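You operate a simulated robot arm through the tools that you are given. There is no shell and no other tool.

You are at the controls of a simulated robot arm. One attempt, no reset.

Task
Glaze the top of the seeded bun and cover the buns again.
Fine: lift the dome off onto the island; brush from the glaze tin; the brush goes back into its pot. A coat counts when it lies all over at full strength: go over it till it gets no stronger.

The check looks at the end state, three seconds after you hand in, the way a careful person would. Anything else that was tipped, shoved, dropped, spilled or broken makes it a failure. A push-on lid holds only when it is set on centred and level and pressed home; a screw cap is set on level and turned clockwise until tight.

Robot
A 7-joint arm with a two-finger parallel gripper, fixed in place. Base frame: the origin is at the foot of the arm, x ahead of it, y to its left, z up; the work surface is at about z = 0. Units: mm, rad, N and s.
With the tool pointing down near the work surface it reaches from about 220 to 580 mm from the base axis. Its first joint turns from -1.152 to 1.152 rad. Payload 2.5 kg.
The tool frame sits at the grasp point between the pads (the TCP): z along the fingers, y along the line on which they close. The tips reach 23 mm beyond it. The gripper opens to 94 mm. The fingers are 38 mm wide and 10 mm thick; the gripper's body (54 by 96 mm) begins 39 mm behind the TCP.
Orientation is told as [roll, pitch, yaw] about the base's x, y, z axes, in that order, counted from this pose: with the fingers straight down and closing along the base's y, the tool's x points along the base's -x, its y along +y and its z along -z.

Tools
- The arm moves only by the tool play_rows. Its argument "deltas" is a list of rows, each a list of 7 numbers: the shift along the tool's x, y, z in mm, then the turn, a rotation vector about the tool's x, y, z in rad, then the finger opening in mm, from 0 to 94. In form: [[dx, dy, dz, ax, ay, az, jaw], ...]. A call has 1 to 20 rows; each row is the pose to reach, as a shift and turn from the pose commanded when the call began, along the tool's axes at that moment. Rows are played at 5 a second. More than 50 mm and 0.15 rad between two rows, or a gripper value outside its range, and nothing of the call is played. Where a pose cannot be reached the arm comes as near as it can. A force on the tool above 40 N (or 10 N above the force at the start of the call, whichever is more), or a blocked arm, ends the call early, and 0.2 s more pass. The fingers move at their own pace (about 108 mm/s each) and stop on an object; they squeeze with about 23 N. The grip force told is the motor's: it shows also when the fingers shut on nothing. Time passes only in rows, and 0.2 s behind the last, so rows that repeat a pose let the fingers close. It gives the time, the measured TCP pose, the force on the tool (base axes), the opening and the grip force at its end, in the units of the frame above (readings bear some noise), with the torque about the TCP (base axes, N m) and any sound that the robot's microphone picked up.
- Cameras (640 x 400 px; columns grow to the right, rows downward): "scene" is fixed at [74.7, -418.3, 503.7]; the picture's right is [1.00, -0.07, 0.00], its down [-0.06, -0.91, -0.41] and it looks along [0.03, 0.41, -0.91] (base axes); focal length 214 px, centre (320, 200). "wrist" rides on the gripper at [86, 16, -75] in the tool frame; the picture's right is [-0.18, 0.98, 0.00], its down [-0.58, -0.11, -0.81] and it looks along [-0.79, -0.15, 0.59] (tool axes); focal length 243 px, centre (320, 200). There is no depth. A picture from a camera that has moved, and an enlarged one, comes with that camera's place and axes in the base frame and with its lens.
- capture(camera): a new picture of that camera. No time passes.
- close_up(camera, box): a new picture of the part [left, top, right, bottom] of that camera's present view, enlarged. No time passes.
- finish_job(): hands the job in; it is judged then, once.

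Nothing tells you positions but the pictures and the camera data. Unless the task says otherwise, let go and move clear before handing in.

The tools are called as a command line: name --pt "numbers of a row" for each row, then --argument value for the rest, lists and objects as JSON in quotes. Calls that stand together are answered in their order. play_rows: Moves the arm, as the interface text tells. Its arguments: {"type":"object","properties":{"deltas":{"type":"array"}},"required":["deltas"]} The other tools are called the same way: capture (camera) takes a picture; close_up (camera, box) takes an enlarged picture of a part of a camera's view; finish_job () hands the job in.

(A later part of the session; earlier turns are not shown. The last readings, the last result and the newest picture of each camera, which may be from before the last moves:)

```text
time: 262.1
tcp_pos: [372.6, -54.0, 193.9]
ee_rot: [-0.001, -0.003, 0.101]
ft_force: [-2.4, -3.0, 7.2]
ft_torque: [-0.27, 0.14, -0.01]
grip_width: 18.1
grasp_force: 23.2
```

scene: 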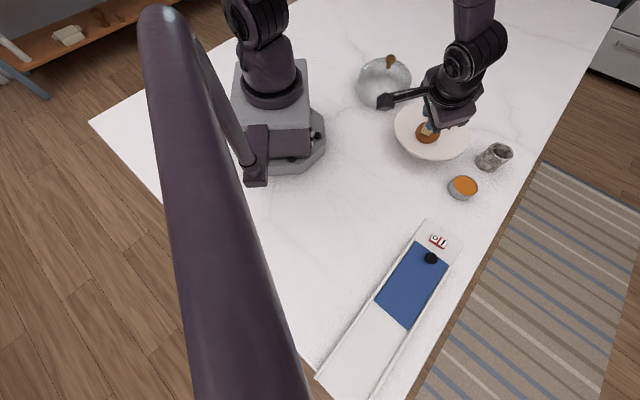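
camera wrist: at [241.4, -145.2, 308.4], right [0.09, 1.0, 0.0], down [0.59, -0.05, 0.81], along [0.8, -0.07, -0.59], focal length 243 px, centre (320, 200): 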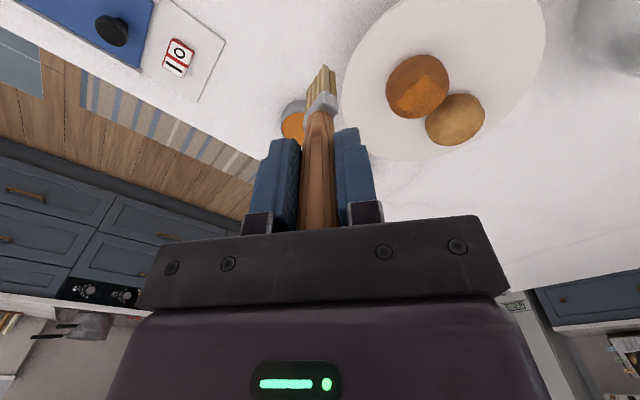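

play_rows --pt "-1.5 1.4 0 0 0 0 0" --pt "-2.9 2.7 0 0 0 0 0" --pt "-4.4 4.1 0 0 0 0 0" --pt "-5.8 5.5 0 0 0 0 0" --pt "-5.8 5.5 -4 0 0 0 0" --pt "-5.8 5.5 -12 0 0 0 0" --pt "-5.8 5.5 -22 0 0 0 0" --pt "-4 -10 -32 0 0 0 0" --pt "0 -30 -36 0 0 0 0" --pt "0 -50 -36 0 0 0 0" --pt "0 -65 -36 0 0 0 0" --pt "0 -65 -36 0 0 0 0"

close_up --camera "scene" --box '[425, 115, 445, 140]'

close_up --camera "wrist" --box '[350, 0, 450, 120]'

close_up --camera "scene" --box '[415, 100, 455, 150]'

```text
time: 264.7
tcp_pos: [379.4, -121.4, 230.0]
ee_rot: [-0.001, 0.002, 0.1]
ft_force: [-0.3, 0.6, 0.3]
ft_torque: [0.01, -0.01, 0.02]
grip_width: 18.0
grasp_force: 23.2
```

```text
16.00 times, centred on (435, 128) of scene
camera zoom: at [74.7, -418.3, 503.7], right [1.0, -0.07, 0.0], down [-0.06, -0.91, -0.41], along [0.03, 0.41, -0.91], focal length 3432 px, centre (-1520, 1360)
```

zoom: 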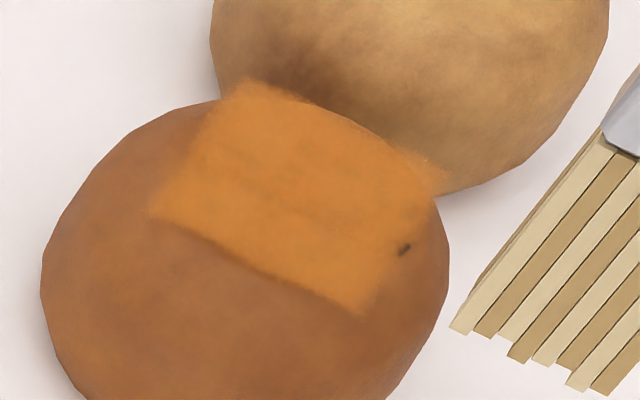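

```text
3.33 times, centred on (400, 60) of wrist
camera zoom: at [291.9, -113.4, 303.7], right [0.08, 1.0, 0.0], down [0.59, -0.05, 0.81], along [0.8, -0.07, -0.59], focal length 809 px, centre (53, 667)
```

zoom: 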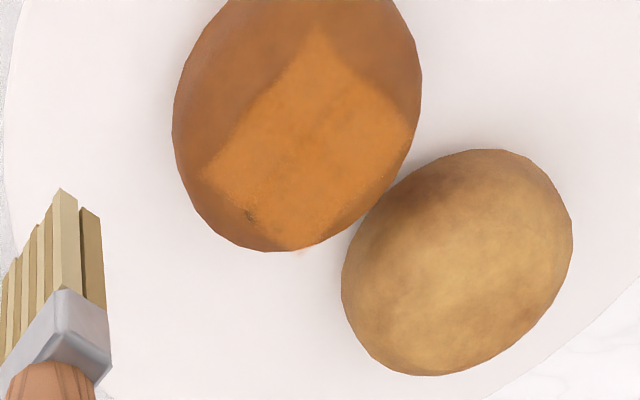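

```text
8.00 times, centred on (435, 125) of scene
camera zoom: at [74.7, -418.3, 503.7], right [1.0, -0.07, 0.0], down [-0.06, -0.91, -0.41], along [0.03, 0.41, -0.91], focal length 1716 px, centre (-600, 800)
```

zoom: 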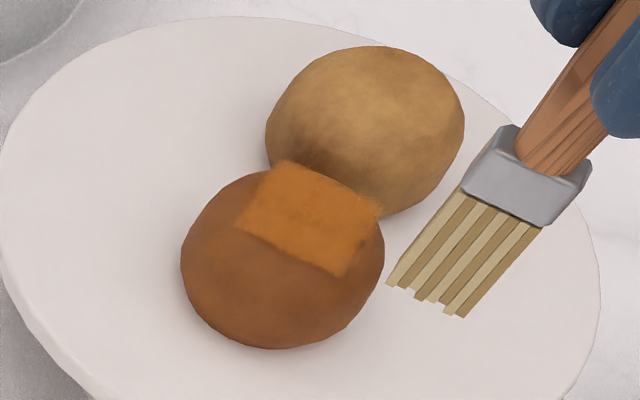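

The last passes changed nothing visibly, so the coat looks saturated. For safety I'll dip once more and do a final forward pass over the right-hand edge, the least-worked side.

play_rows --pt "-4 -4.2 0 0 0 0 0" --pt "-12 -12.7 0 0 0 0 0" --pt "-22 -23.3 0 0 0 0 0" --pt "-33 -35 0 0 0 0 0" --pt "-44 -46.5 0 0 0 0 0" --pt "-55 -58.2 0 0 0 0 0" --pt "-64 -67.7 0 0 0 0 0" --pt "-70.7 -74.8 0 0 0 0 0" --pt "-70.7 -74.8 15 0 0 0 0" --pt "-70.7 -74.8 35 0 0 0 0" --pt "-70.7 -74.8 55 0 0 0 0" --pt "-70.7 -74.8 75 0 0 0 0" --pt "-70.7 -74.8 92 0 0 0 0" --pt "-70.7 -74.8 102 0 0 0 0" --pt "-70.7 -74.8 107 0 0 0 0" --pt "-70.7 -74.8 109 0 0 0 0" --pt "-70.7 -74.8 109 0 0 0 0"

```text
time: 268.3
tcp_pos: [457.0, -187.7, 120.5]
ee_rot: [0.0, -0.001, 0.1]
ft_force: [-0.5, 0.1, -0.4]
ft_torque: [-0.02, -0.01, -0.01]
grip_width: 17.9
grasp_force: 23.2
```

play_rows --pt "0 0 0.5 0 0 0 0" --pt "0 0 1 0 0 0 0" --pt "0 0 1 0 0 0 0"

```text
time: 269.1
tcp_pos: [456.8, -186.4, 118.9]
ee_rot: [0.0, 0.0, 0.101]
ft_force: [0.0, 0.8, -0.5]
ft_torque: [0.02, 0.02, 0.0]
grip_width: 18.1
grasp_force: 22.3
```

play_rows --pt "0 0 0.5 0 0 0 0" --pt "0 0 1 0 0 0 0" --pt "0 0 1 0 0 0 0"

```text
time: 269.9
tcp_pos: [457.5, -187.1, 118.5]
ee_rot: [0.002, -0.002, 0.1]
ft_force: [-1.7, 0.9, 8.1]
ft_torque: [0.09, 0.1, 0.03]
grip_width: 17.9
grasp_force: 23.1
```

play_rows --pt "0 0 -0.2 0 0 0 0" --pt "0 0 -0.2 0 0 0 0" --pt "0 0 -0.2 0 0 0 0" --pt "0 0 -0.2 0 0 0 0" --pt "0 0 -2 0 0 0 0" --pt "0 0 -6 0 0 0 0" --pt "0 0 -10 0 0 0 0" --pt "0 0 -10 0 0 0 0" --pt "0 0 -10 0 0 0 0" --pt "0 0 -10 0 0 0 0" --pt "0 0 -22 0 0 0 0" --pt "0 0 -40 0 0 0 0" --pt "0 0 -58 0 0 0 0" --pt "0 0 -76 0 0 0 0" --pt "0 0 -92 0 0 0 0" --pt "0 0 -100 0 0 0 0"

play_rows --pt "3 5.2 0 0 0 0 0" --pt "9 15.7 0 0 0 0 0" --pt "17 29.7 0 0 0 0 0" --pt "26 45.5 0 0 0 0 0" --pt "35 61.2 0 0 0 0 0" --pt "44 77 0 0 0 0 0" --pt "52 91 0 0 0 0 0" --pt "60 105 0 0 0 0 0" --pt "66.4 116.2 0 0 0 0 0" --pt "66.4 116.2 8 0 0 0 0" --pt "66.4 116.2 16 0 0 0 0" --pt "66.4 116.2 21 0 0 0 0" --pt "66.4 116.2 24 0 0 0 0" --pt "66.4 116.2 25.5 0 0 0 0" --pt "66.4 116.2 25.5 0 0 0 0"

close_up --camera "scene" --box '[415, 90, 465, 150]'

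```text
time: 273.3
tcp_pos: [455.9, -186.9, 219.2]
ee_rot: [0.001, -0.002, 0.1]
ft_force: [0.0, 0.3, 0.3]
ft_torque: [-0.01, 0.0, -0.02]
grip_width: 18.2
grasp_force: 23.0
```

```text
time: 276.5
tcp_pos: [379.2, -78.4, 193.4]
ee_rot: [-0.001, -0.002, 0.099]
ft_force: [-2.0, -1.5, 10.3]
ft_torque: [-0.06, 0.22, -0.01]
grip_width: 18.0
grasp_force: 23.1
```

```text
6.67 times, centred on (440, 120) of scene
camera zoom: at [74.7, -418.3, 503.7], right [1.0, -0.07, 0.0], down [-0.06, -0.91, -0.41], along [0.03, 0.41, -0.91], focal length 1430 px, centre (-480, 733)
```

zoom: 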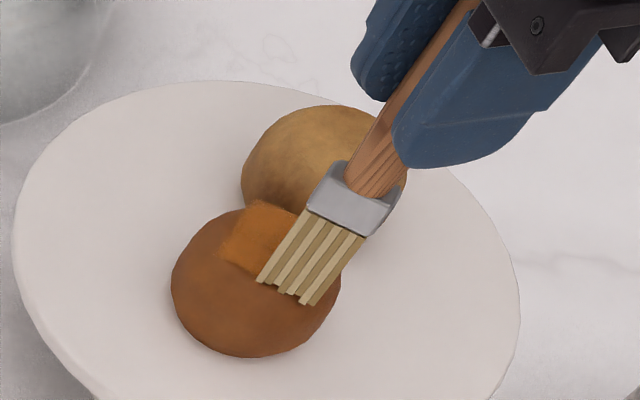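

play_rows --pt "0 0 -0.3 0 0 0 0" --pt "-1.5 1.4 -0.3 0 0 0 0" --pt "-2.9 2.7 -0.3 0 0 0 0" --pt "-4.4 4.1 -0.3 0 0 0 0" --pt "-5.8 5.5 -0.3 0 0 0 0"

```text
time: 277.7
tcp_pos: [384.3, -72.1, 193.3]
ee_rot: [-0.001, -0.002, 0.1]
ft_force: [-3.4, -5.0, 14.1]
ft_torque: [-0.58, 0.25, -0.03]
grip_width: 18.4
grasp_force: 22.6
```

play_rows --pt "-1.5 1.4 -0.5 0 0 0 0" --pt "-2.9 2.7 -0.5 0 0 0 0" --pt "-4.4 4.1 -0.5 0 0 0 0" --pt "-5.8 5.5 -0.5 0 0 0 0"

```text
time: 278.7
tcp_pos: [390.4, -65.7, 194.0]
ee_rot: [-0.001, 0.0, 0.102]
ft_force: [-1.7, -3.1, 7.6]
ft_torque: [-0.29, 0.1, -0.04]
grip_width: 18.1
grasp_force: 23.0
```

play_rows --pt "-1.5 1.4 0 0 0 0 0" --pt "-2.9 2.7 0 0 0 0 0" --pt "-4.4 4.1 0 0 0 0 0" --pt "-5.8 5.5 0 0 0 0 0" --pt "-5.8 5.5 -4 0 0 0 0" --pt "-5.8 5.5 -14 0 0 0 0" --pt "-4 -5 -26 0 0 0 0" --pt "0 -25 -34 0 0 0 0" --pt "0 -45 -36 0 0 0 0" --pt "0 -60 -36 0 0 0 0" --pt "0 -60 -36 0 0 0 0"

close_up --camera "scene" --box '[425, 115, 445, 140]'

close_up --camera "wrist" --box '[340, 0, 440, 120]'

close_up --camera "scene" --box '[415, 100, 455, 150]'

```text
time: 281.1
tcp_pos: [394.8, -124.9, 230.4]
ee_rot: [0.002, 0.0, 0.102]
ft_force: [-0.7, -0.5, 0.2]
ft_torque: [0.0, 0.01, 0.01]
grip_width: 17.9
grasp_force: 22.8
```

```text
16.00 times, centred on (435, 128) of scene
camera zoom: at [74.7, -418.3, 503.7], right [1.0, -0.07, 0.0], down [-0.06, -0.91, -0.41], along [0.03, 0.41, -0.91], focal length 3432 px, centre (-1520, 1360)
```

zoom: 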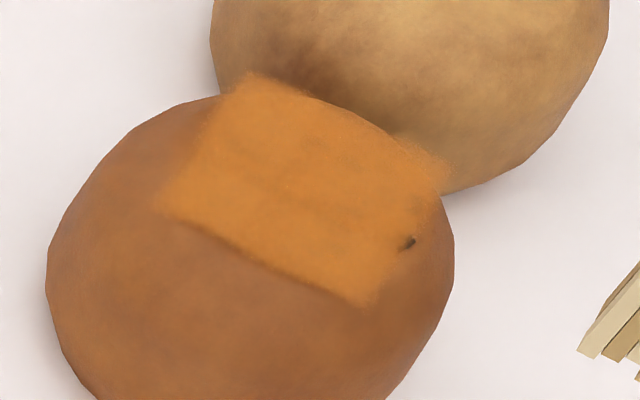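

```text
3.33 times, centred on (390, 60) of wrist
camera zoom: at [308.0, -118.6, 303.8], right [0.08, 1.0, 0.0], down [0.59, -0.05, 0.81], along [0.8, -0.07, -0.59], focal length 809 px, centre (87, 667)
```

zoom: 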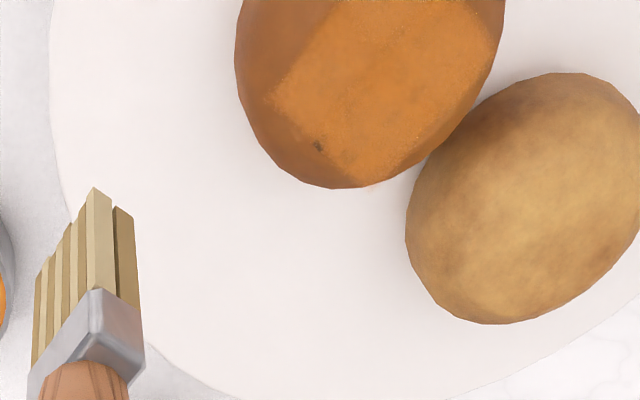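

```text
8.00 times, centred on (435, 125) of scene
camera zoom: at [74.7, -418.3, 503.7], right [1.0, -0.07, 0.0], down [-0.06, -0.91, -0.41], along [0.03, 0.41, -0.91], focal length 1716 px, centre (-600, 800)
```

zoom: 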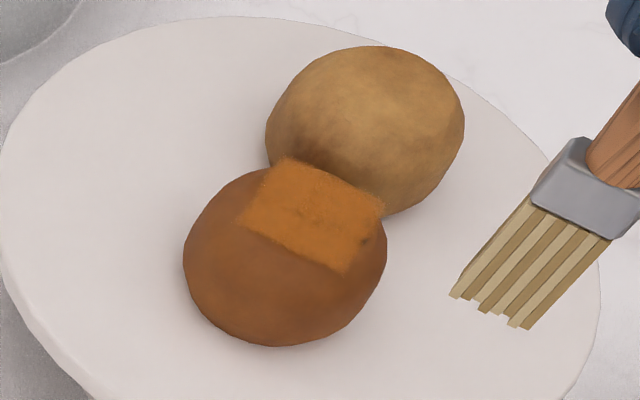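

No further change, so the coat is saturated. The plain bun is untouched. Now I'll return the brush: carry it high to above the pot and check alignment.

play_rows --pt "-4 0 0 0 0 0 0" --pt "-12 -0.4 0 0 0 0 0" --pt "-24 -0.9 0 0 0 0 0" --pt "-38 -1.4 0 0 0 0 0" --pt "-54 -2 0 0 0 0 0" --pt "-70 -2.6 0 0 0 0 0" --pt "-86 -3.2 0 0 0 0 0" --pt "-102 -3.8 0 0 0 0 0" --pt "-118 -4.4 0 0 0 0 0" --pt "-134 -5 0 0 0 0 0" --pt "-148 -5.5 0 0 0 0 0" --pt "-158 -5.9 0 0 0 0 0" --pt "-163.2 -6.1 0 0 0 0 0" --pt "-163.2 -6.1 0 0 0 0 0"

close_up --camera "scene" --box '[450, 40, 580, 180]'

close_up --camera "wrist" --box '[240, 0, 400, 160]'

```text
time: 284.1
tcp_pos: [557.7, -115.2, 229.6]
ee_rot: [0.002, 0.002, 0.101]
ft_force: [-0.7, -0.6, -0.8]
ft_torque: [-0.03, -0.01, 0.01]
grip_width: 18.0
grasp_force: 23.6
```

```text
2.86 times, centred on (515, 110) of scene
camera zoom: at [74.7, -418.3, 503.7], right [1.0, -0.07, 0.0], down [-0.06, -0.91, -0.41], along [0.03, 0.41, -0.91], focal length 613 px, centre (-237, 457)
```

zoom: 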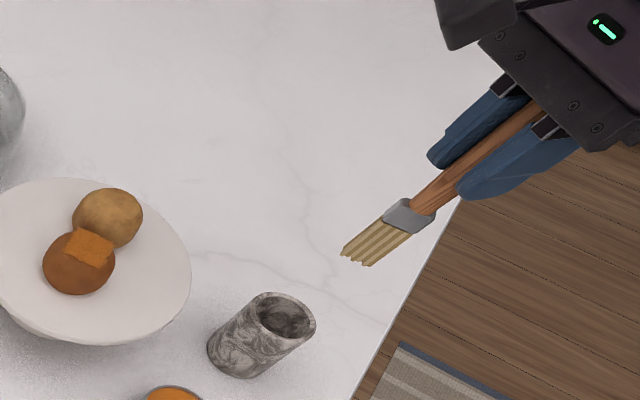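

```text
2.50 times, centred on (320, 80) of wrist
camera zoom: at [470.8, -108.3, 304.0], right [0.08, 1.0, 0.0], down [0.59, -0.05, 0.81], along [0.8, -0.07, -0.59], focal length 606 px, centre (320, 500)
```

zoom: 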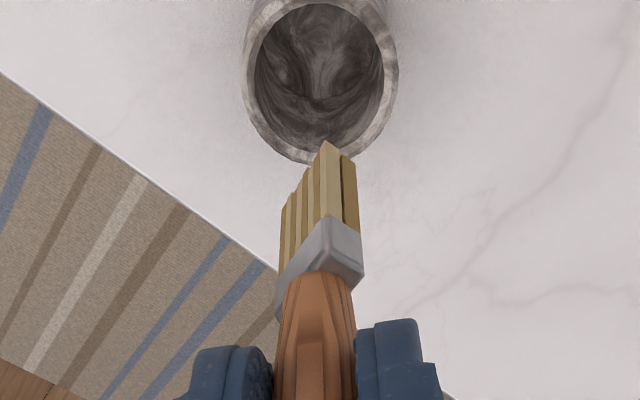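

Tip and pot are aligned at about [556, -115]. Lowering into the pot in stages.

play_rows --pt "0 0 6 0 0 0 0" --pt "0 0 16 0 0 0 0" --pt "0 0 28 0 0 0 0" --pt "0 0 40 0 0 0 0" --pt "0 0 52 0 0 0 0" --pt "0 0 60 0 0 0 0" --pt "0 0 64 0 0 0 0" --pt "0 0 64 0 0 0 0"

close_up --camera "scene" --box '[450, 80, 570, 190]'

close_up --camera "wrist" --box '[240, 0, 400, 160]'

```text
time: 285.9
tcp_pos: [558.4, -115.1, 166.6]
ee_rot: [0.001, -0.001, 0.101]
ft_force: [-0.9, -0.2, 0.0]
ft_torque: [0.01, 0.0, 0.01]
grip_width: 18.1
grasp_force: 23.3
```

```text
3.64 times, centred on (510, 135) of scene
camera zoom: at [74.7, -418.3, 503.7], right [1.0, -0.07, 0.0], down [-0.06, -0.91, -0.41], along [0.03, 0.41, -0.91], focal length 780 px, centre (-371, 436)
```

zoom: 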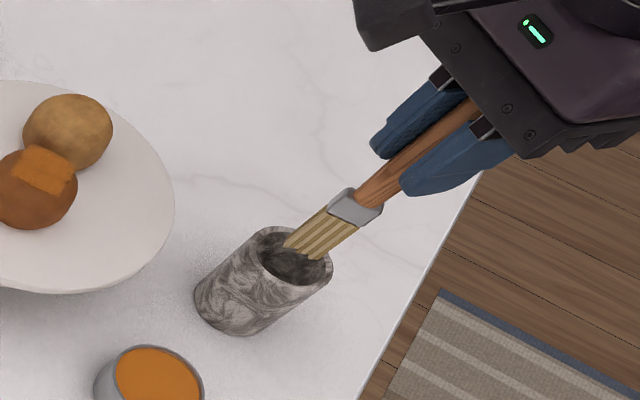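

```text
2.50 times, centred on (320, 80) of wrist
camera zoom: at [471.5, -108.0, 239.6], right [0.08, 1.0, 0.0], down [0.59, -0.05, 0.81], along [0.8, -0.07, -0.59], focal length 606 px, centre (320, 500)
```

zoom: 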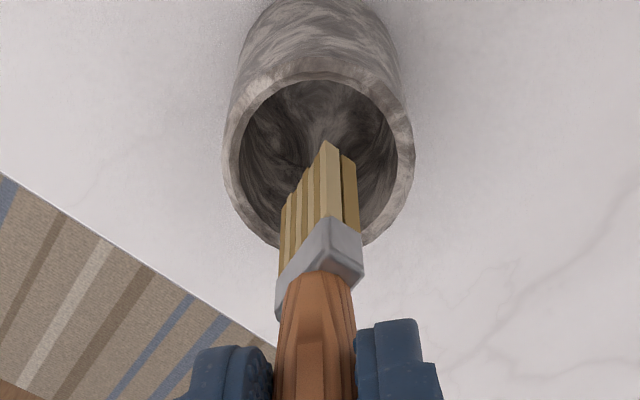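

play_rows --pt "0 0 5 0 0 0 0" --pt "0 0 12 0 0 0 0" --pt "0 0 20 0 0 0 0" --pt "0 0 28 0 0 0 0" --pt "0 0 36 0 0 0 0" --pt "0 0 43 0 0 0 0" --pt "0 0 48 0 0 0 0" --pt "0 0 51 0 0 0 0" --pt "0 0 51 0 0 0 0"

close_up --camera "scene" --box '[450, 80, 570, 190]'

close_up --camera "wrist" --box '[240, 0, 400, 160]'

```text
time: 287.9
tcp_pos: [558.1, -116.0, 113.8]
ee_rot: [-0.001, -0.002, 0.097]
ft_force: [0.2, 0.6, -0.9]
ft_torque: [-0.02, -0.01, -0.05]
grip_width: 18.2
grasp_force: 23.2
```

```text
3.64 times, centred on (510, 135) of scene
camera zoom: at [74.7, -418.3, 503.7], right [1.0, -0.07, 0.0], down [-0.06, -0.91, -0.41], along [0.03, 0.41, -0.91], focal length 780 px, centre (-371, 436)
```

zoom: 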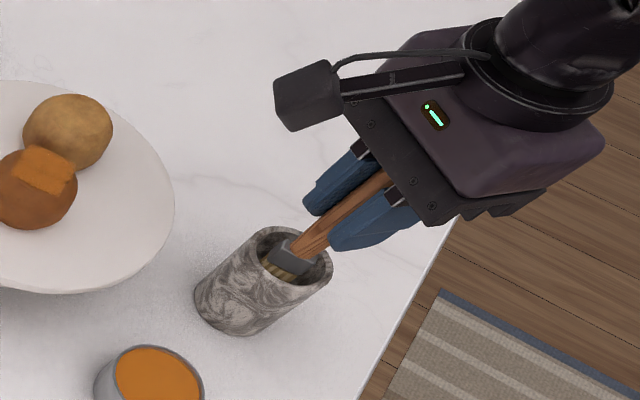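

```text
2.50 times, centred on (320, 80) of wrist
camera zoom: at [471.2, -108.2, 188.5], right [0.08, 1.0, 0.0], down [0.59, -0.05, 0.81], along [0.8, -0.07, -0.59], focal length 606 px, centre (320, 500)
```

zoom: 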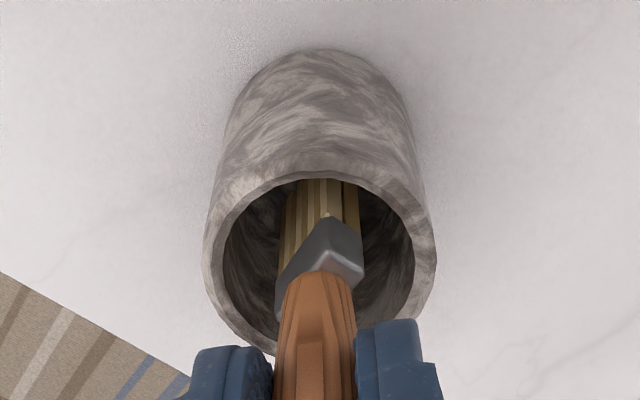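

Inside the pot and clear of the walls. I'll lower in small steps until it touches the bottom.

play_rows --pt "0 0 1 0 0 0 0" --pt "0 0 2 0 0 0 0" --pt "0 0 3 0 0 0 0" --pt "0 0 3 0 0 0 0"

```text
time: 288.9
tcp_pos: [557.5, -115.7, 112.0]
ee_rot: [0.001, -0.001, 0.098]
ft_force: [-0.2, -0.6, 0.0]
ft_torque: [0.01, -0.01, 0.01]
grip_width: 17.9
grasp_force: 23.2
```

play_rows --pt "0 0 1 0 0 0 0" --pt "0 0 2 0 0 0 0" --pt "0 0 2 0 0 0 0"

```text
time: 289.7
tcp_pos: [558.7, -116.1, 110.2]
ee_rot: [-0.001, -0.001, 0.099]
ft_force: [-0.2, 0.3, -1.0]
ft_torque: [0.02, 0.0, 0.01]
grip_width: 17.9
grasp_force: 23.0
```

play_rows --pt "0 0 1 0 0 0 0" --pt "0 0 2 0 0 0 0" --pt "0 0 2 0 0 0 0"

```text
time: 290.5
tcp_pos: [557.7, -116.2, 108.5]
ee_rot: [-0.001, 0.001, 0.099]
ft_force: [0.0, 0.4, -0.6]
ft_torque: [0.01, -0.03, 0.0]
grip_width: 18.1
grasp_force: 22.3
```

play_rows --pt "0 0 1 0 0 0 0" --pt "0 0 1.5 0 0 0 0" --pt "0 0 1.5 0 0 0 0"

```text
time: 291.3
tcp_pos: [557.4, -116.3, 106.6]
ee_rot: [-0.002, -0.002, 0.1]
ft_force: [0.1, 0.2, -0.7]
ft_torque: [-0.01, 0.03, -0.01]
grip_width: 18.0
grasp_force: 23.0
```

play_rows --pt "0 0 1 0 0 0 0" --pt "0 0 1.5 0 0 0 0" --pt "0 0 1.5 0 0 0 0"

close_up --camera "scene" --box '[460, 110, 540, 190]'

```text
time: 292.1
tcp_pos: [558.4, -116.1, 106.2]
ee_rot: [0.0, -0.003, 0.1]
ft_force: [-1.0, 0.1, 8.5]
ft_torque: [0.0, 0.04, 0.01]
grip_width: 17.9
grasp_force: 23.3
```

```text
5.00 times, centred on (500, 150) of scene
camera zoom: at [74.7, -418.3, 503.7], right [1.0, -0.07, 0.0], down [-0.06, -0.91, -0.41], along [0.03, 0.41, -0.91], focal length 1072 px, centre (-580, 450)
```

zoom: 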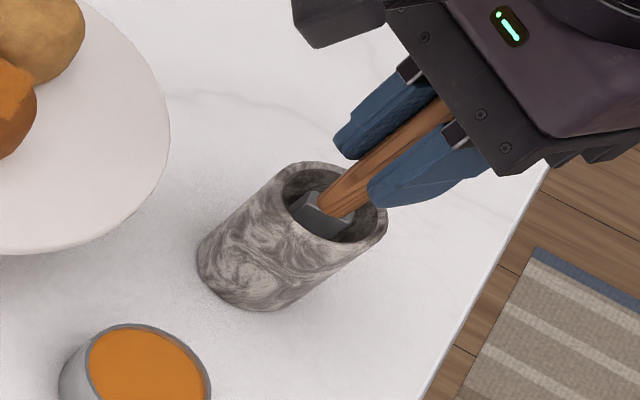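

The brush rests on the pot's bottom. I'll ease off slightly, then open and rise straight up.

play_rows --pt "0 0 -0.5 0 0 0 0" --pt "0 0 -0.5 0 0 0 0" --pt "0 0 -0.5 0 0 0 20" --pt "0 0 -0.5 0 0 0 24" --pt "0 0 -0.5 0 0 0 32" --pt "0 0 -0.5 0 0 0 44" --pt "0 0 -0.5 0 0 0 60" --pt "0 0 -0.5 0 0 0 60"

close_up --camera "scene" --box '[460, 90, 550, 190]'

capture --camera "wrist"

```text
time: 293.9
tcp_pos: [558.3, -115.7, 106.4]
ee_rot: [0.002, -0.003, 0.101]
ft_force: [0.1, 0.6, 7.5]
ft_torque: [0.0, -0.06, -0.02]
grip_width: 60.1
grasp_force: 0.1
```

```text
4.00 times, centred on (505, 140) of scene
camera zoom: at [74.7, -418.3, 503.7], right [1.0, -0.07, 0.0], down [-0.06, -0.91, -0.41], along [0.03, 0.41, -0.91], focal length 858 px, centre (-420, 440)
```

zoom: 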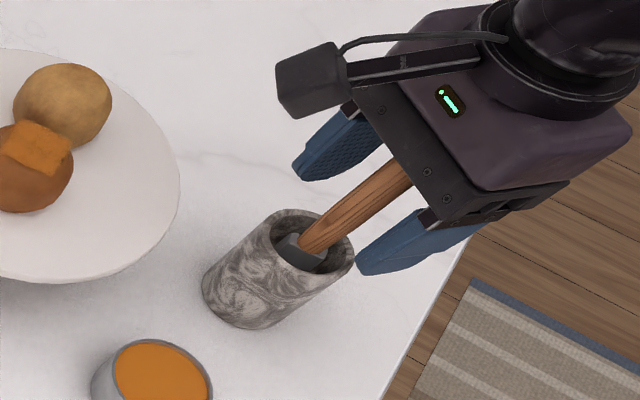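

```text
taken
camera wrist: at [471.4, -108.4, 179.4], right [0.08, 1.0, 0.0], down [0.59, -0.05, 0.81], along [0.8, -0.07, -0.59], focal length 243 px, centre (320, 200)
```

wrist: 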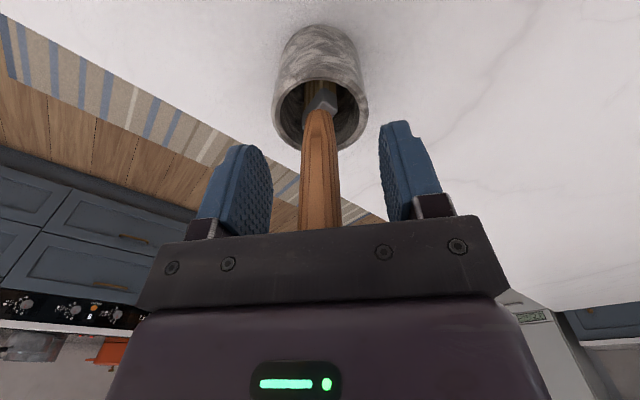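

The palm is just touching the handle end (7.5 N). Rising straight up now.

play_rows --pt "0 0 -2 0 0 0 60" --pt "0 0 -6 0 0 0 60" --pt "0 0 -12 0 0 0 60" --pt "0 0 -22 0 0 0 60" --pt "0 0 -35 0 0 0 60" --pt "0 0 -50 0 0 0 60" --pt "0 0 -70 0 0 0 60" --pt "0 0 -90 0 0 0 60" --pt "0 0 -105 0 0 0 60"

close_up --camera "scene" --box '[450, 90, 550, 210]'

capture --camera "wrist"

```text
time: 295.9
tcp_pos: [558.4, -115.2, 210.8]
ee_rot: [0.001, -0.002, 0.1]
ft_force: [0.4, -0.3, -0.2]
ft_torque: [0.01, 0.04, 0.0]
grip_width: 60.1
grasp_force: 0.0
```

```text
3.33 times, centred on (500, 150) of scene
camera zoom: at [74.7, -418.3, 503.7], right [1.0, -0.07, 0.0], down [-0.06, -0.91, -0.41], along [0.03, 0.41, -0.91], focal length 715 px, centre (-280, 367)
```

zoom: 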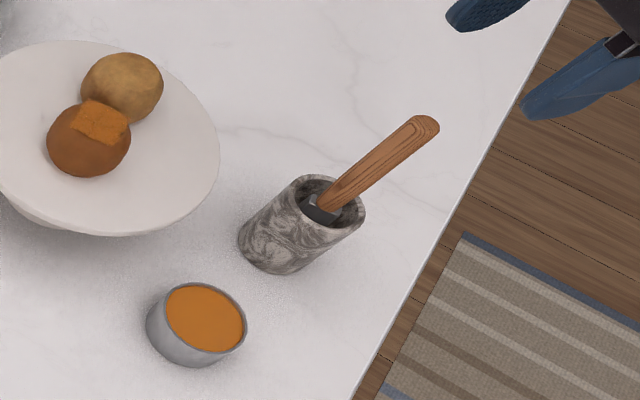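

```text
taken
camera wrist: at [471.7, -108.4, 285.4], right [0.08, 1.0, 0.0], down [0.59, -0.05, 0.81], along [0.8, -0.07, -0.59], focal length 243 px, centre (320, 200)
```

wrist: 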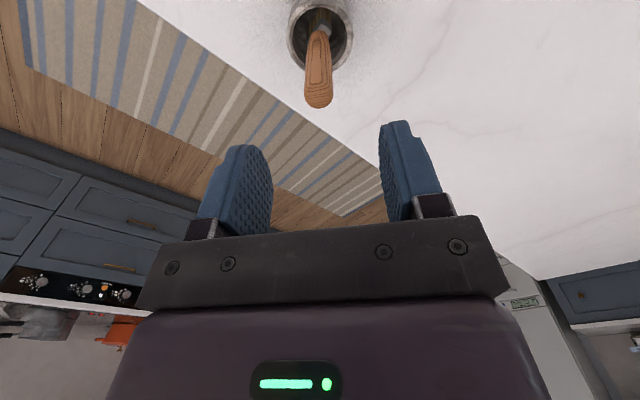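

The brush stands in its pot just as before. Next is the dome: straighten the gripper and travel high back to it.

play_rows --pt "0 0 -10 0 0 0.05 60" --pt "0 0 -20 0 0 0.1 60" --pt "0 0 -25 0 0 0.1 60"

play_rows --pt "10 10 0 0 0 0 60" --pt "25 30 0 0 0 0 60" --pt "45 55 0 0 0 0 60" --pt "65 80 0 0 0 0 60" --pt "85 105 0 0 0 0 60" --pt "105 130 0 0 0 0 60" --pt "125 155 0 0 0 0 60" --pt "145 180 0 0 0 0 60" --pt "165 205 0 0 0 0 60" --pt "185 230 0 0 0 0 60" --pt "205 255 0 0 0 0 60" --pt "222 278 0 0 0 0 60" --pt "234 296 0 0 0 0 60" --pt "238 305 0 0 0 0 60" --pt "238 305 0 0 0 0 60"

capture --camera "wrist"

capture --camera "scene"

```text
time: 296.7
tcp_pos: [558.2, -115.4, 235.7]
ee_rot: [0.0, 0.0, 0.0]
ft_force: [-0.3, -0.5, 0.1]
ft_torque: [0.0, 0.0, 0.01]
grip_width: 59.9
grasp_force: 0.0
```

```text
time: 299.9
tcp_pos: [319.5, 190.8, 236.5]
ee_rot: [0.001, 0.0, 0.001]
ft_force: [0.3, -0.2, 0.7]
ft_torque: [0.01, -0.01, -0.03]
grip_width: 60.0
grasp_force: 0.0
```

```text
taken
camera wrist: at [233.3, 206.0, 309.3], right [0.18, 0.98, 0.0], down [0.58, -0.11, 0.81], along [0.79, -0.15, -0.59], focal length 243 px, centre (320, 200)
```

wrist: 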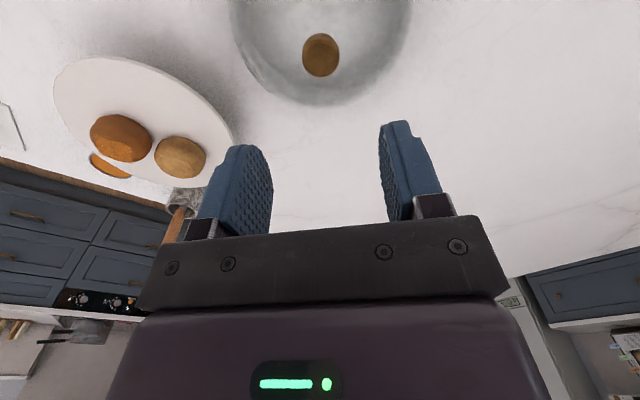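

```text
taken
```

scene: 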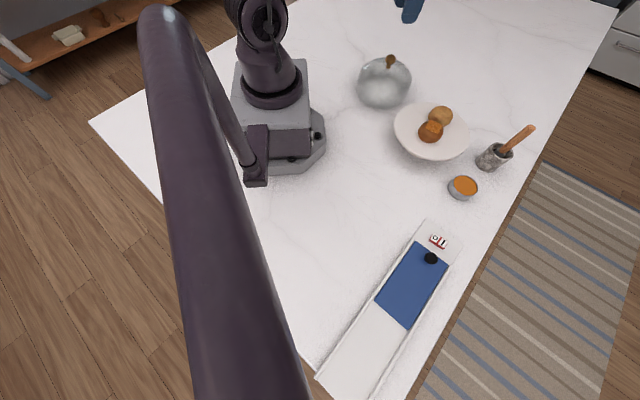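

Aligned over the knob, which sits exactly where expected. I'll take a glance at the coat from this side, then descend.

close_up --camera "wrist" --box '[70, 90, 220, 190]'

play_rows --pt "0 0 8 0 0 0 60" --pt "0 0 22 0 0 0 60" --pt "0 0 40 0 0 0 60" --pt "0 0 58 0 0 0 60" --pt "0 0 76 0 0 0 60" --pt "0 0 94 0 0 0 60" --pt "0 0 108 0 0 0 60" --pt "0 0 118 0 0 0 60" --pt "0 0 124 0 0 0 60" --pt "0 0 124 0 0 0 60"

close_up --camera "wrist" --box '[230, 90, 410, 230]'

```text
4.00 times, centred on (145, 140) of wrist
camera zoom: at [233.3, 206.0, 309.3], right [0.18, 0.98, 0.0], down [0.58, -0.11, 0.81], along [0.79, -0.15, -0.59], focal length 970 px, centre (1020, 440)
```

zoom: 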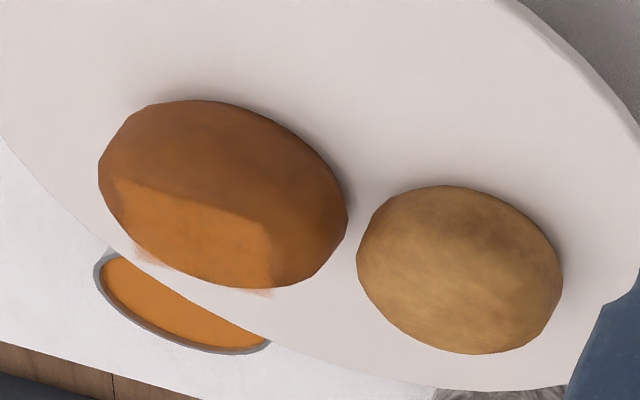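

```text
time: 302.1
tcp_pos: [320.3, 188.8, 110.5]
ee_rot: [0.001, -0.001, 0.003]
ft_force: [0.3, -0.2, -0.1]
ft_torque: [0.02, 0.0, -0.01]
grip_width: 60.0
grasp_force: 0.0
```

```text
2.86 times, centred on (320, 160) of wrist
camera zoom: at [234.6, 205.4, 184.9], right [0.18, 0.98, 0.0], down [0.58, -0.11, 0.81], along [0.79, -0.15, -0.59], focal length 693 px, centre (320, 314)
```

zoom: 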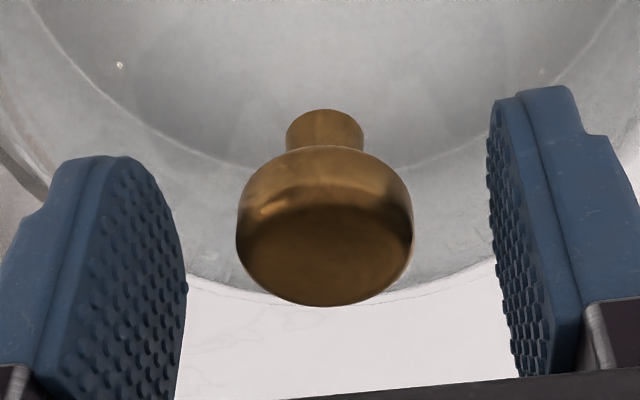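

play_rows --pt "0 0 -10 0 0 0 60" --pt "0 0 -30 0 0 0 60" --pt "0 0 -60 0 0 0 60" --pt "0 0 -95 0 0 0 60" --pt "0 0 -130 0 0 0 60" --pt "5 -30 -150 0 0 0 60" --pt "10 -70 -160 0 0 0 60" --pt "15 -110 -160 0 0 0 60" --pt "20 -150 -160 0 0 0 60" --pt "20 -190 -160 0 0 0 60" --pt "20 -220 -160 0 0 0 60" --pt "20 -220 -160 0 0 0 60"

capture --camera "wrist"

```text
time: 304.7
tcp_pos: [299.9, -30.8, 272.0]
ee_rot: [0.0, 0.0, -0.001]
ft_force: [0.6, -0.1, -0.5]
ft_torque: [0.0, 0.01, 0.01]
grip_width: 60.1
grasp_force: 0.0
```

```text
taken
camera wrist: at [214.6, -15.4, 346.3], right [0.18, 0.98, 0.0], down [0.58, -0.11, 0.81], along [0.79, -0.15, -0.59], focal length 243 px, centre (320, 200)
```

wrist: 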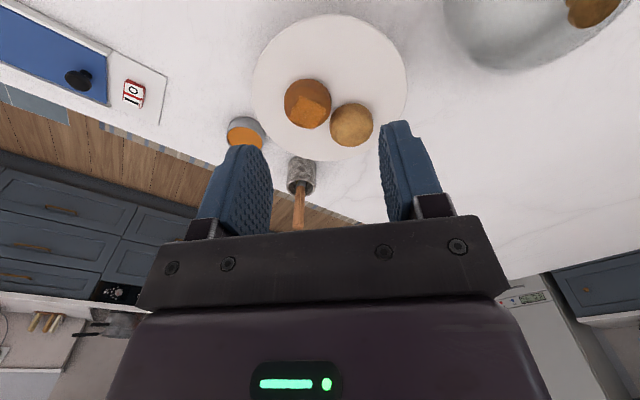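

play_rows --pt "-15 -8 0 0 0 0 60" --pt "-35 -16 0 0 0 0 60" --pt "-55 -24 0 0 0 0 60" --pt "-70 -30 0 0 0 0 60" --pt "-70 -30 0 0 0 0 60"

capture --camera "wrist"

close_up --camera "wrist" --box '[290, 0, 370, 70]'

close_up --camera "scene" --box '[420, 112, 450, 142]'

```text
time: 305.9
tcp_pos: [371.3, -61.3, 270.7]
ee_rot: [0.002, 0.001, 0.0]
ft_force: [0.2, -0.4, -1.1]
ft_torque: [0.02, 0.02, 0.01]
grip_width: 60.0
grasp_force: 0.0
```

```text
taken
camera wrist: at [284.8, -45.4, 345.5], right [0.18, 0.98, 0.0], down [0.58, -0.11, 0.81], along [0.79, -0.15, -0.59], focal length 243 px, centre (320, 200)
```

wrist: 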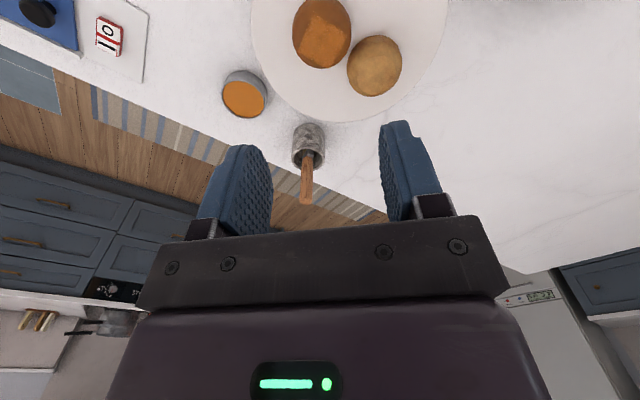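

```text
5.71 times, centred on (330, 35) of wrist
camera zoom: at [284.8, -45.4, 345.5], right [0.18, 0.98, 0.0], down [0.58, -0.11, 0.81], along [0.79, -0.15, -0.59], focal length 1386 px, centre (263, 1143)
```

zoom: 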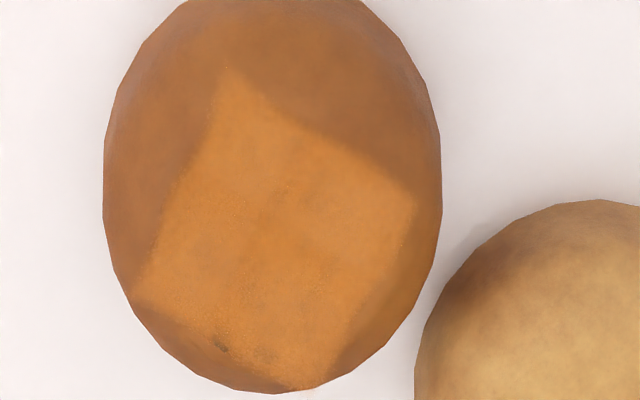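

```text
13.33 times, centred on (435, 127) of scene
camera zoom: at [74.7, -418.3, 503.7], right [1.0, -0.07, 0.0], down [-0.06, -0.91, -0.41], along [0.03, 0.41, -0.91], focal length 2860 px, centre (-1213, 1173)
```

zoom: 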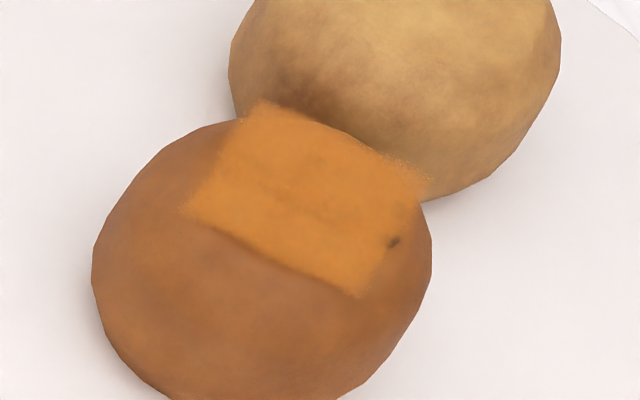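

From nearly overhead, the square is even, except the corner nearest the robot (top in this view), which looks faint. I'll zoom in on that corner and the edges.

close_up --camera "wrist" --box '[305, 5, 345, 40]'

close_up --camera "wrist" --box '[300, 35, 350, 72]'

```text
11.43 times, centred on (325, 22) of wrist
camera zoom: at [284.8, -45.4, 345.5], right [0.18, 0.98, 0.0], down [0.58, -0.11, 0.81], along [0.79, -0.15, -0.59], focal length 2773 px, centre (263, 2229)
```

zoom: 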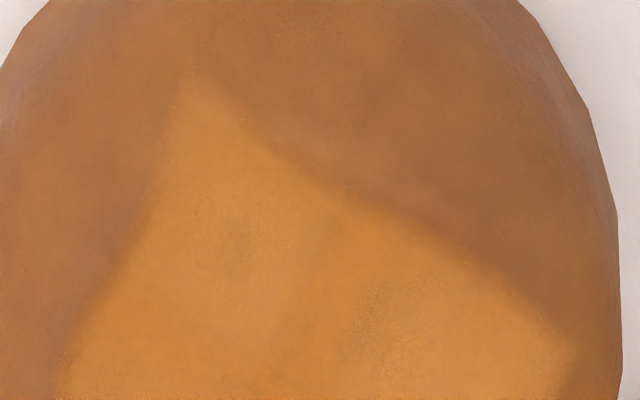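

```text
10.81 times, centred on (325, 54) of wrist
camera zoom: at [284.8, -45.4, 345.5], right [0.18, 0.98, 0.0], down [0.58, -0.11, 0.81], along [0.79, -0.15, -0.59], focal length 2623 px, centre (266, 1784)
```

zoom: 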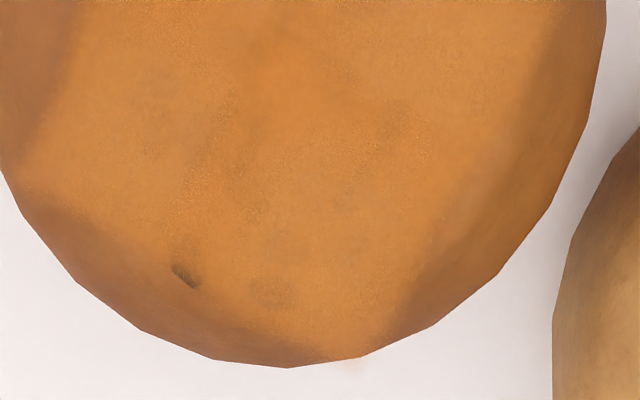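

The coat is even, but that near corner and one seed by the edge leave me unsure about the margins. A thorough job is worth one more round, so I'll fetch the brush again and make light passes that overrun every edge.

play_rows --pt "-8 -2 0 0 0 0 60" --pt "-24 -7 0 0 0 0 60" --pt "-44 -13 5 0 0 0 60" --pt "-64 -19 10 0 0 -0.02 60" --pt "-84 -25 15 0 0 -0.04 60" --pt "-104 -31 20 0 0 -0.06 60" --pt "-124 -37 25 0 0 -0.08 60" --pt "-144 -43 30 0 0 -0.1 60" --pt "-164 -48 40 0 0 -0.1 60" --pt "-178 -52 55 0 0 -0.1 60" --pt "-186.7 -54.2 70 0 0 -0.1 60" --pt "-186.7 -54.2 76 0 0 -0.1 60" --pt "-186.7 -54.2 76 0 0 -0.1 60"

close_up --camera "wrist" --box '[270, 0, 370, 140]'

```text
time: 308.7
tcp_pos: [556.6, -114.6, 194.5]
ee_rot: [0.001, -0.001, 0.098]
ft_force: [-0.2, 0.3, -0.4]
ft_torque: [-0.03, 0.0, 0.01]
grip_width: 60.1
grasp_force: 0.1
```

```text
2.86 times, centred on (320, 70) of wrist
camera zoom: at [470.0, -108.0, 268.6], right [0.09, 1.0, 0.0], down [0.59, -0.05, 0.81], along [0.8, -0.07, -0.59], focal length 693 px, centre (320, 571)
```

zoom: 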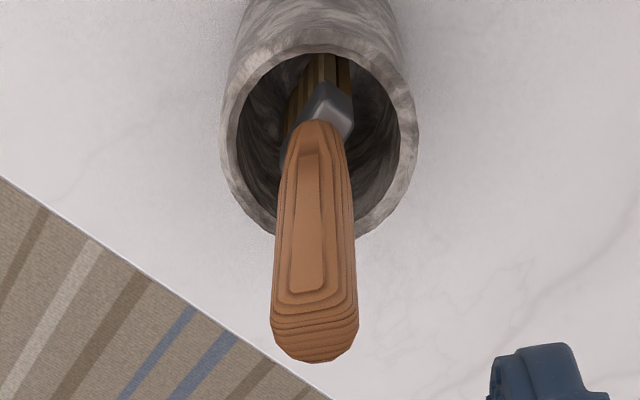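

play_rows --pt "0 -1 10 0 0 0 60" --pt "0 -1 24 0 0 0 60" --pt "0 -1 40 0 0 0 60" --pt "0 -1 55 0 0 0 60" --pt "0 -1 67 0 0 0 60" --pt "0 -1 75 0 0 0 60" --pt "0 -1 78 0 0 0 60" --pt "0 -1 78 0 0 0 60"

play_rows --pt "0 0 0 0 0 0 40" --pt "0 0 0 0 0 0 25" --pt "0 0 0 0 0 0 10" --pt "0 0 0 0 0 0 0" --pt "0 0 0 0 0 0 0" --pt "0 0 0 0 0 0 0"

close_up --camera "wrist" --box '[240, 0, 400, 240]'

```text
time: 310.5
tcp_pos: [557.0, -116.4, 117.1]
ee_rot: [0.0, -0.001, 0.1]
ft_force: [-1.0, 0.3, 0.8]
ft_torque: [-0.01, -0.02, 0.02]
grip_width: 60.1
grasp_force: 0.0
```

```text
time: 311.9
tcp_pos: [557.4, -116.3, 117.3]
ee_rot: [-0.001, 0.0, 0.099]
ft_force: [0.2, 0.4, -0.1]
ft_torque: [0.03, 0.01, 0.03]
grip_width: 17.9
grasp_force: 22.8
```

```text
1.67 times, centred on (320, 120) of wrist
camera zoom: at [470.2, -109.1, 191.2], right [0.08, 1.0, 0.0], down [0.59, -0.05, 0.81], along [0.8, -0.07, -0.59], focal length 404 px, centre (320, 333)
```

zoom: 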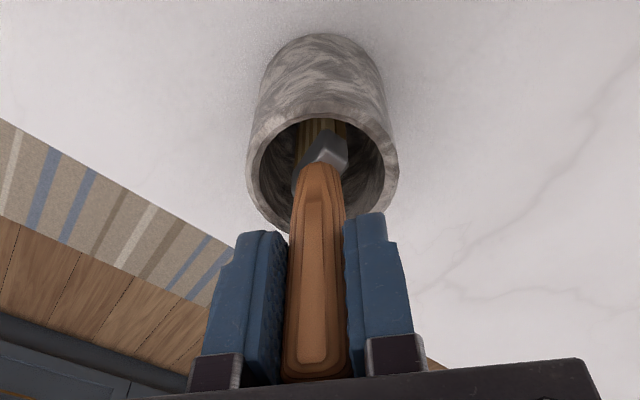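

Gripped. Lifting the brush out.

play_rows --pt "0 0 -2 0 0 0 0" --pt "0 0 -6 0 0 0 0" --pt "0 0 -12 0 0 0 0" --pt "0 0 -20 0 0 0 0" --pt "0 0 -29 0 0 0 0" --pt "0 0 -38 0 0 0 0" --pt "0 0 -47 0 0 0 0" --pt "0 0 -56 0 0 0 0" --pt "0 0 -65 0 0 0 0" --pt "0 0 -75 0 0 0 0" --pt "0 0 -86 0 0 0 0" --pt "0 0 -96 0 0 0 0" --pt "0 0 -100 0 0 0 0"

close_up --camera "wrist" --box '[240, 0, 400, 160]'

close_up --camera "scene" --box '[450, 40, 580, 180]'

```text
time: 314.7
tcp_pos: [556.7, -114.6, 217.9]
ee_rot: [0.0, 0.0, 0.098]
ft_force: [-0.4, -0.3, 0.2]
ft_torque: [0.02, 0.02, 0.0]
grip_width: 18.0
grasp_force: 23.2
```

```text
2.50 times, centred on (320, 80) of wrist
camera zoom: at [469.9, -108.6, 291.8], right [0.08, 1.0, 0.0], down [0.59, -0.05, 0.81], along [0.8, -0.07, -0.59], focal length 606 px, centre (320, 500)
```

zoom: 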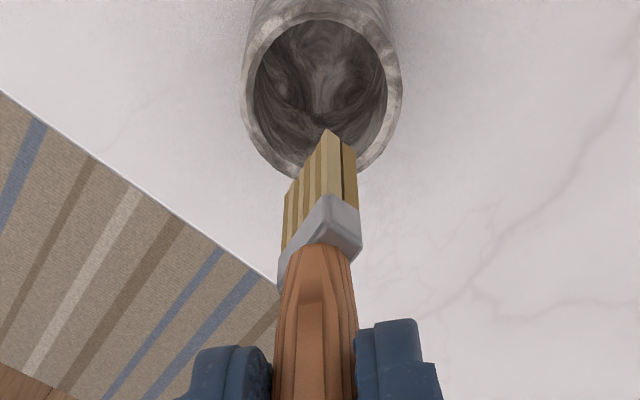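

```text
2.86 times, centred on (515, 110) of scene
camera zoom: at [74.7, -418.3, 503.7], right [1.0, -0.07, 0.0], down [-0.06, -0.91, -0.41], along [0.03, 0.41, -0.91], focal length 613 px, centre (-237, 457)
```

zoom: 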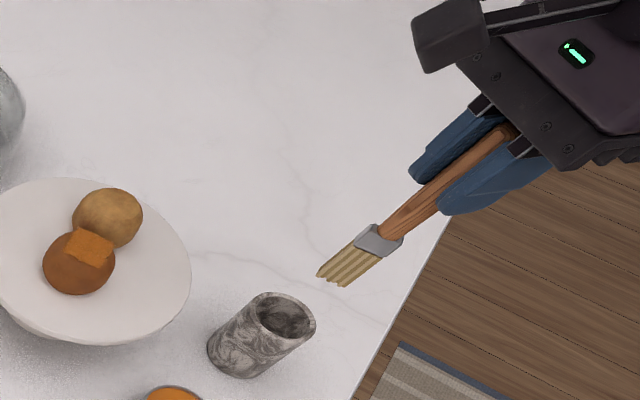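

play_rows --pt "4 -2.3 0 0 0 0 0" --pt "12 -7 0 0 0 0 0" --pt "24 -14 0 0 0 0 0" --pt "38 -22.2 0 0 0 0 0" --pt "52 -30.3 0 0 0 0 0" --pt "66 -38.5 0 0 0 0 0" --pt "80 -46.7 0 0 0 0 0" --pt "93 -54.3 0 0 0 0 0" --pt "102 -59.5 0 0 0 0 0" --pt "106.4 -62.1 4 0 0 0 0" --pt "106.4 -62.1 20 0 0 0 0" --pt "106.4 -62.1 38 0 0 0 0" --pt "106.4 -62.1 56 0 0 0 0" --pt "106.4 -62.1 70 0 0 0 0" --pt "106.4 -62.1 80 0 0 0 0" --pt "106.4 -62.1 85 0 0 0 0" --pt "106.4 -62.1 85 0 0 0 0"

close_up --camera "scene" --box '[445, 150, 495, 210]'

```text
time: 318.3
tcp_pos: [457.4, -187.6, 132.6]
ee_rot: [0.0, -0.001, 0.098]
ft_force: [-0.9, 0.0, -1.7]
ft_torque: [-0.01, -0.01, -0.01]
grip_width: 18.1
grasp_force: 22.4
```

```text
6.67 times, centred on (470, 180) of scene
camera zoom: at [74.7, -418.3, 503.7], right [1.0, -0.07, 0.0], down [-0.06, -0.91, -0.41], along [0.03, 0.41, -0.91], focal length 1430 px, centre (-680, 333)
```

zoom: 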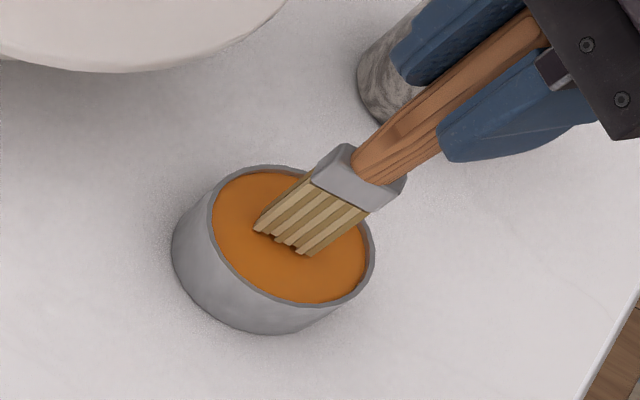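

play_rows --pt "0 0 1 0 0 0 0" --pt "0 0 2 0 0 0 0" --pt "0 0 2 0 0 0 0"

```text
time: 319.1
tcp_pos: [456.5, -188.2, 131.7]
ee_rot: [0.0, -0.001, 0.099]
ft_force: [-0.9, -0.8, 2.2]
ft_torque: [0.01, 0.09, 0.02]
grip_width: 17.9
grasp_force: 22.9
```

play_rows --pt "0 0 0.3 0 0 0 0" --pt "0 0 0.3 0 0 0 0" --pt "0 0 0.3 0 0 0 0" --pt "0 0 0.3 0 0 0 0"

```text
time: 320.1
tcp_pos: [456.0, -188.1, 129.6]
ee_rot: [0.001, -0.002, 0.1]
ft_force: [-1.8, 0.2, 9.3]
ft_torque: [0.04, 0.14, 0.01]
grip_width: 17.9
grasp_force: 22.9
```

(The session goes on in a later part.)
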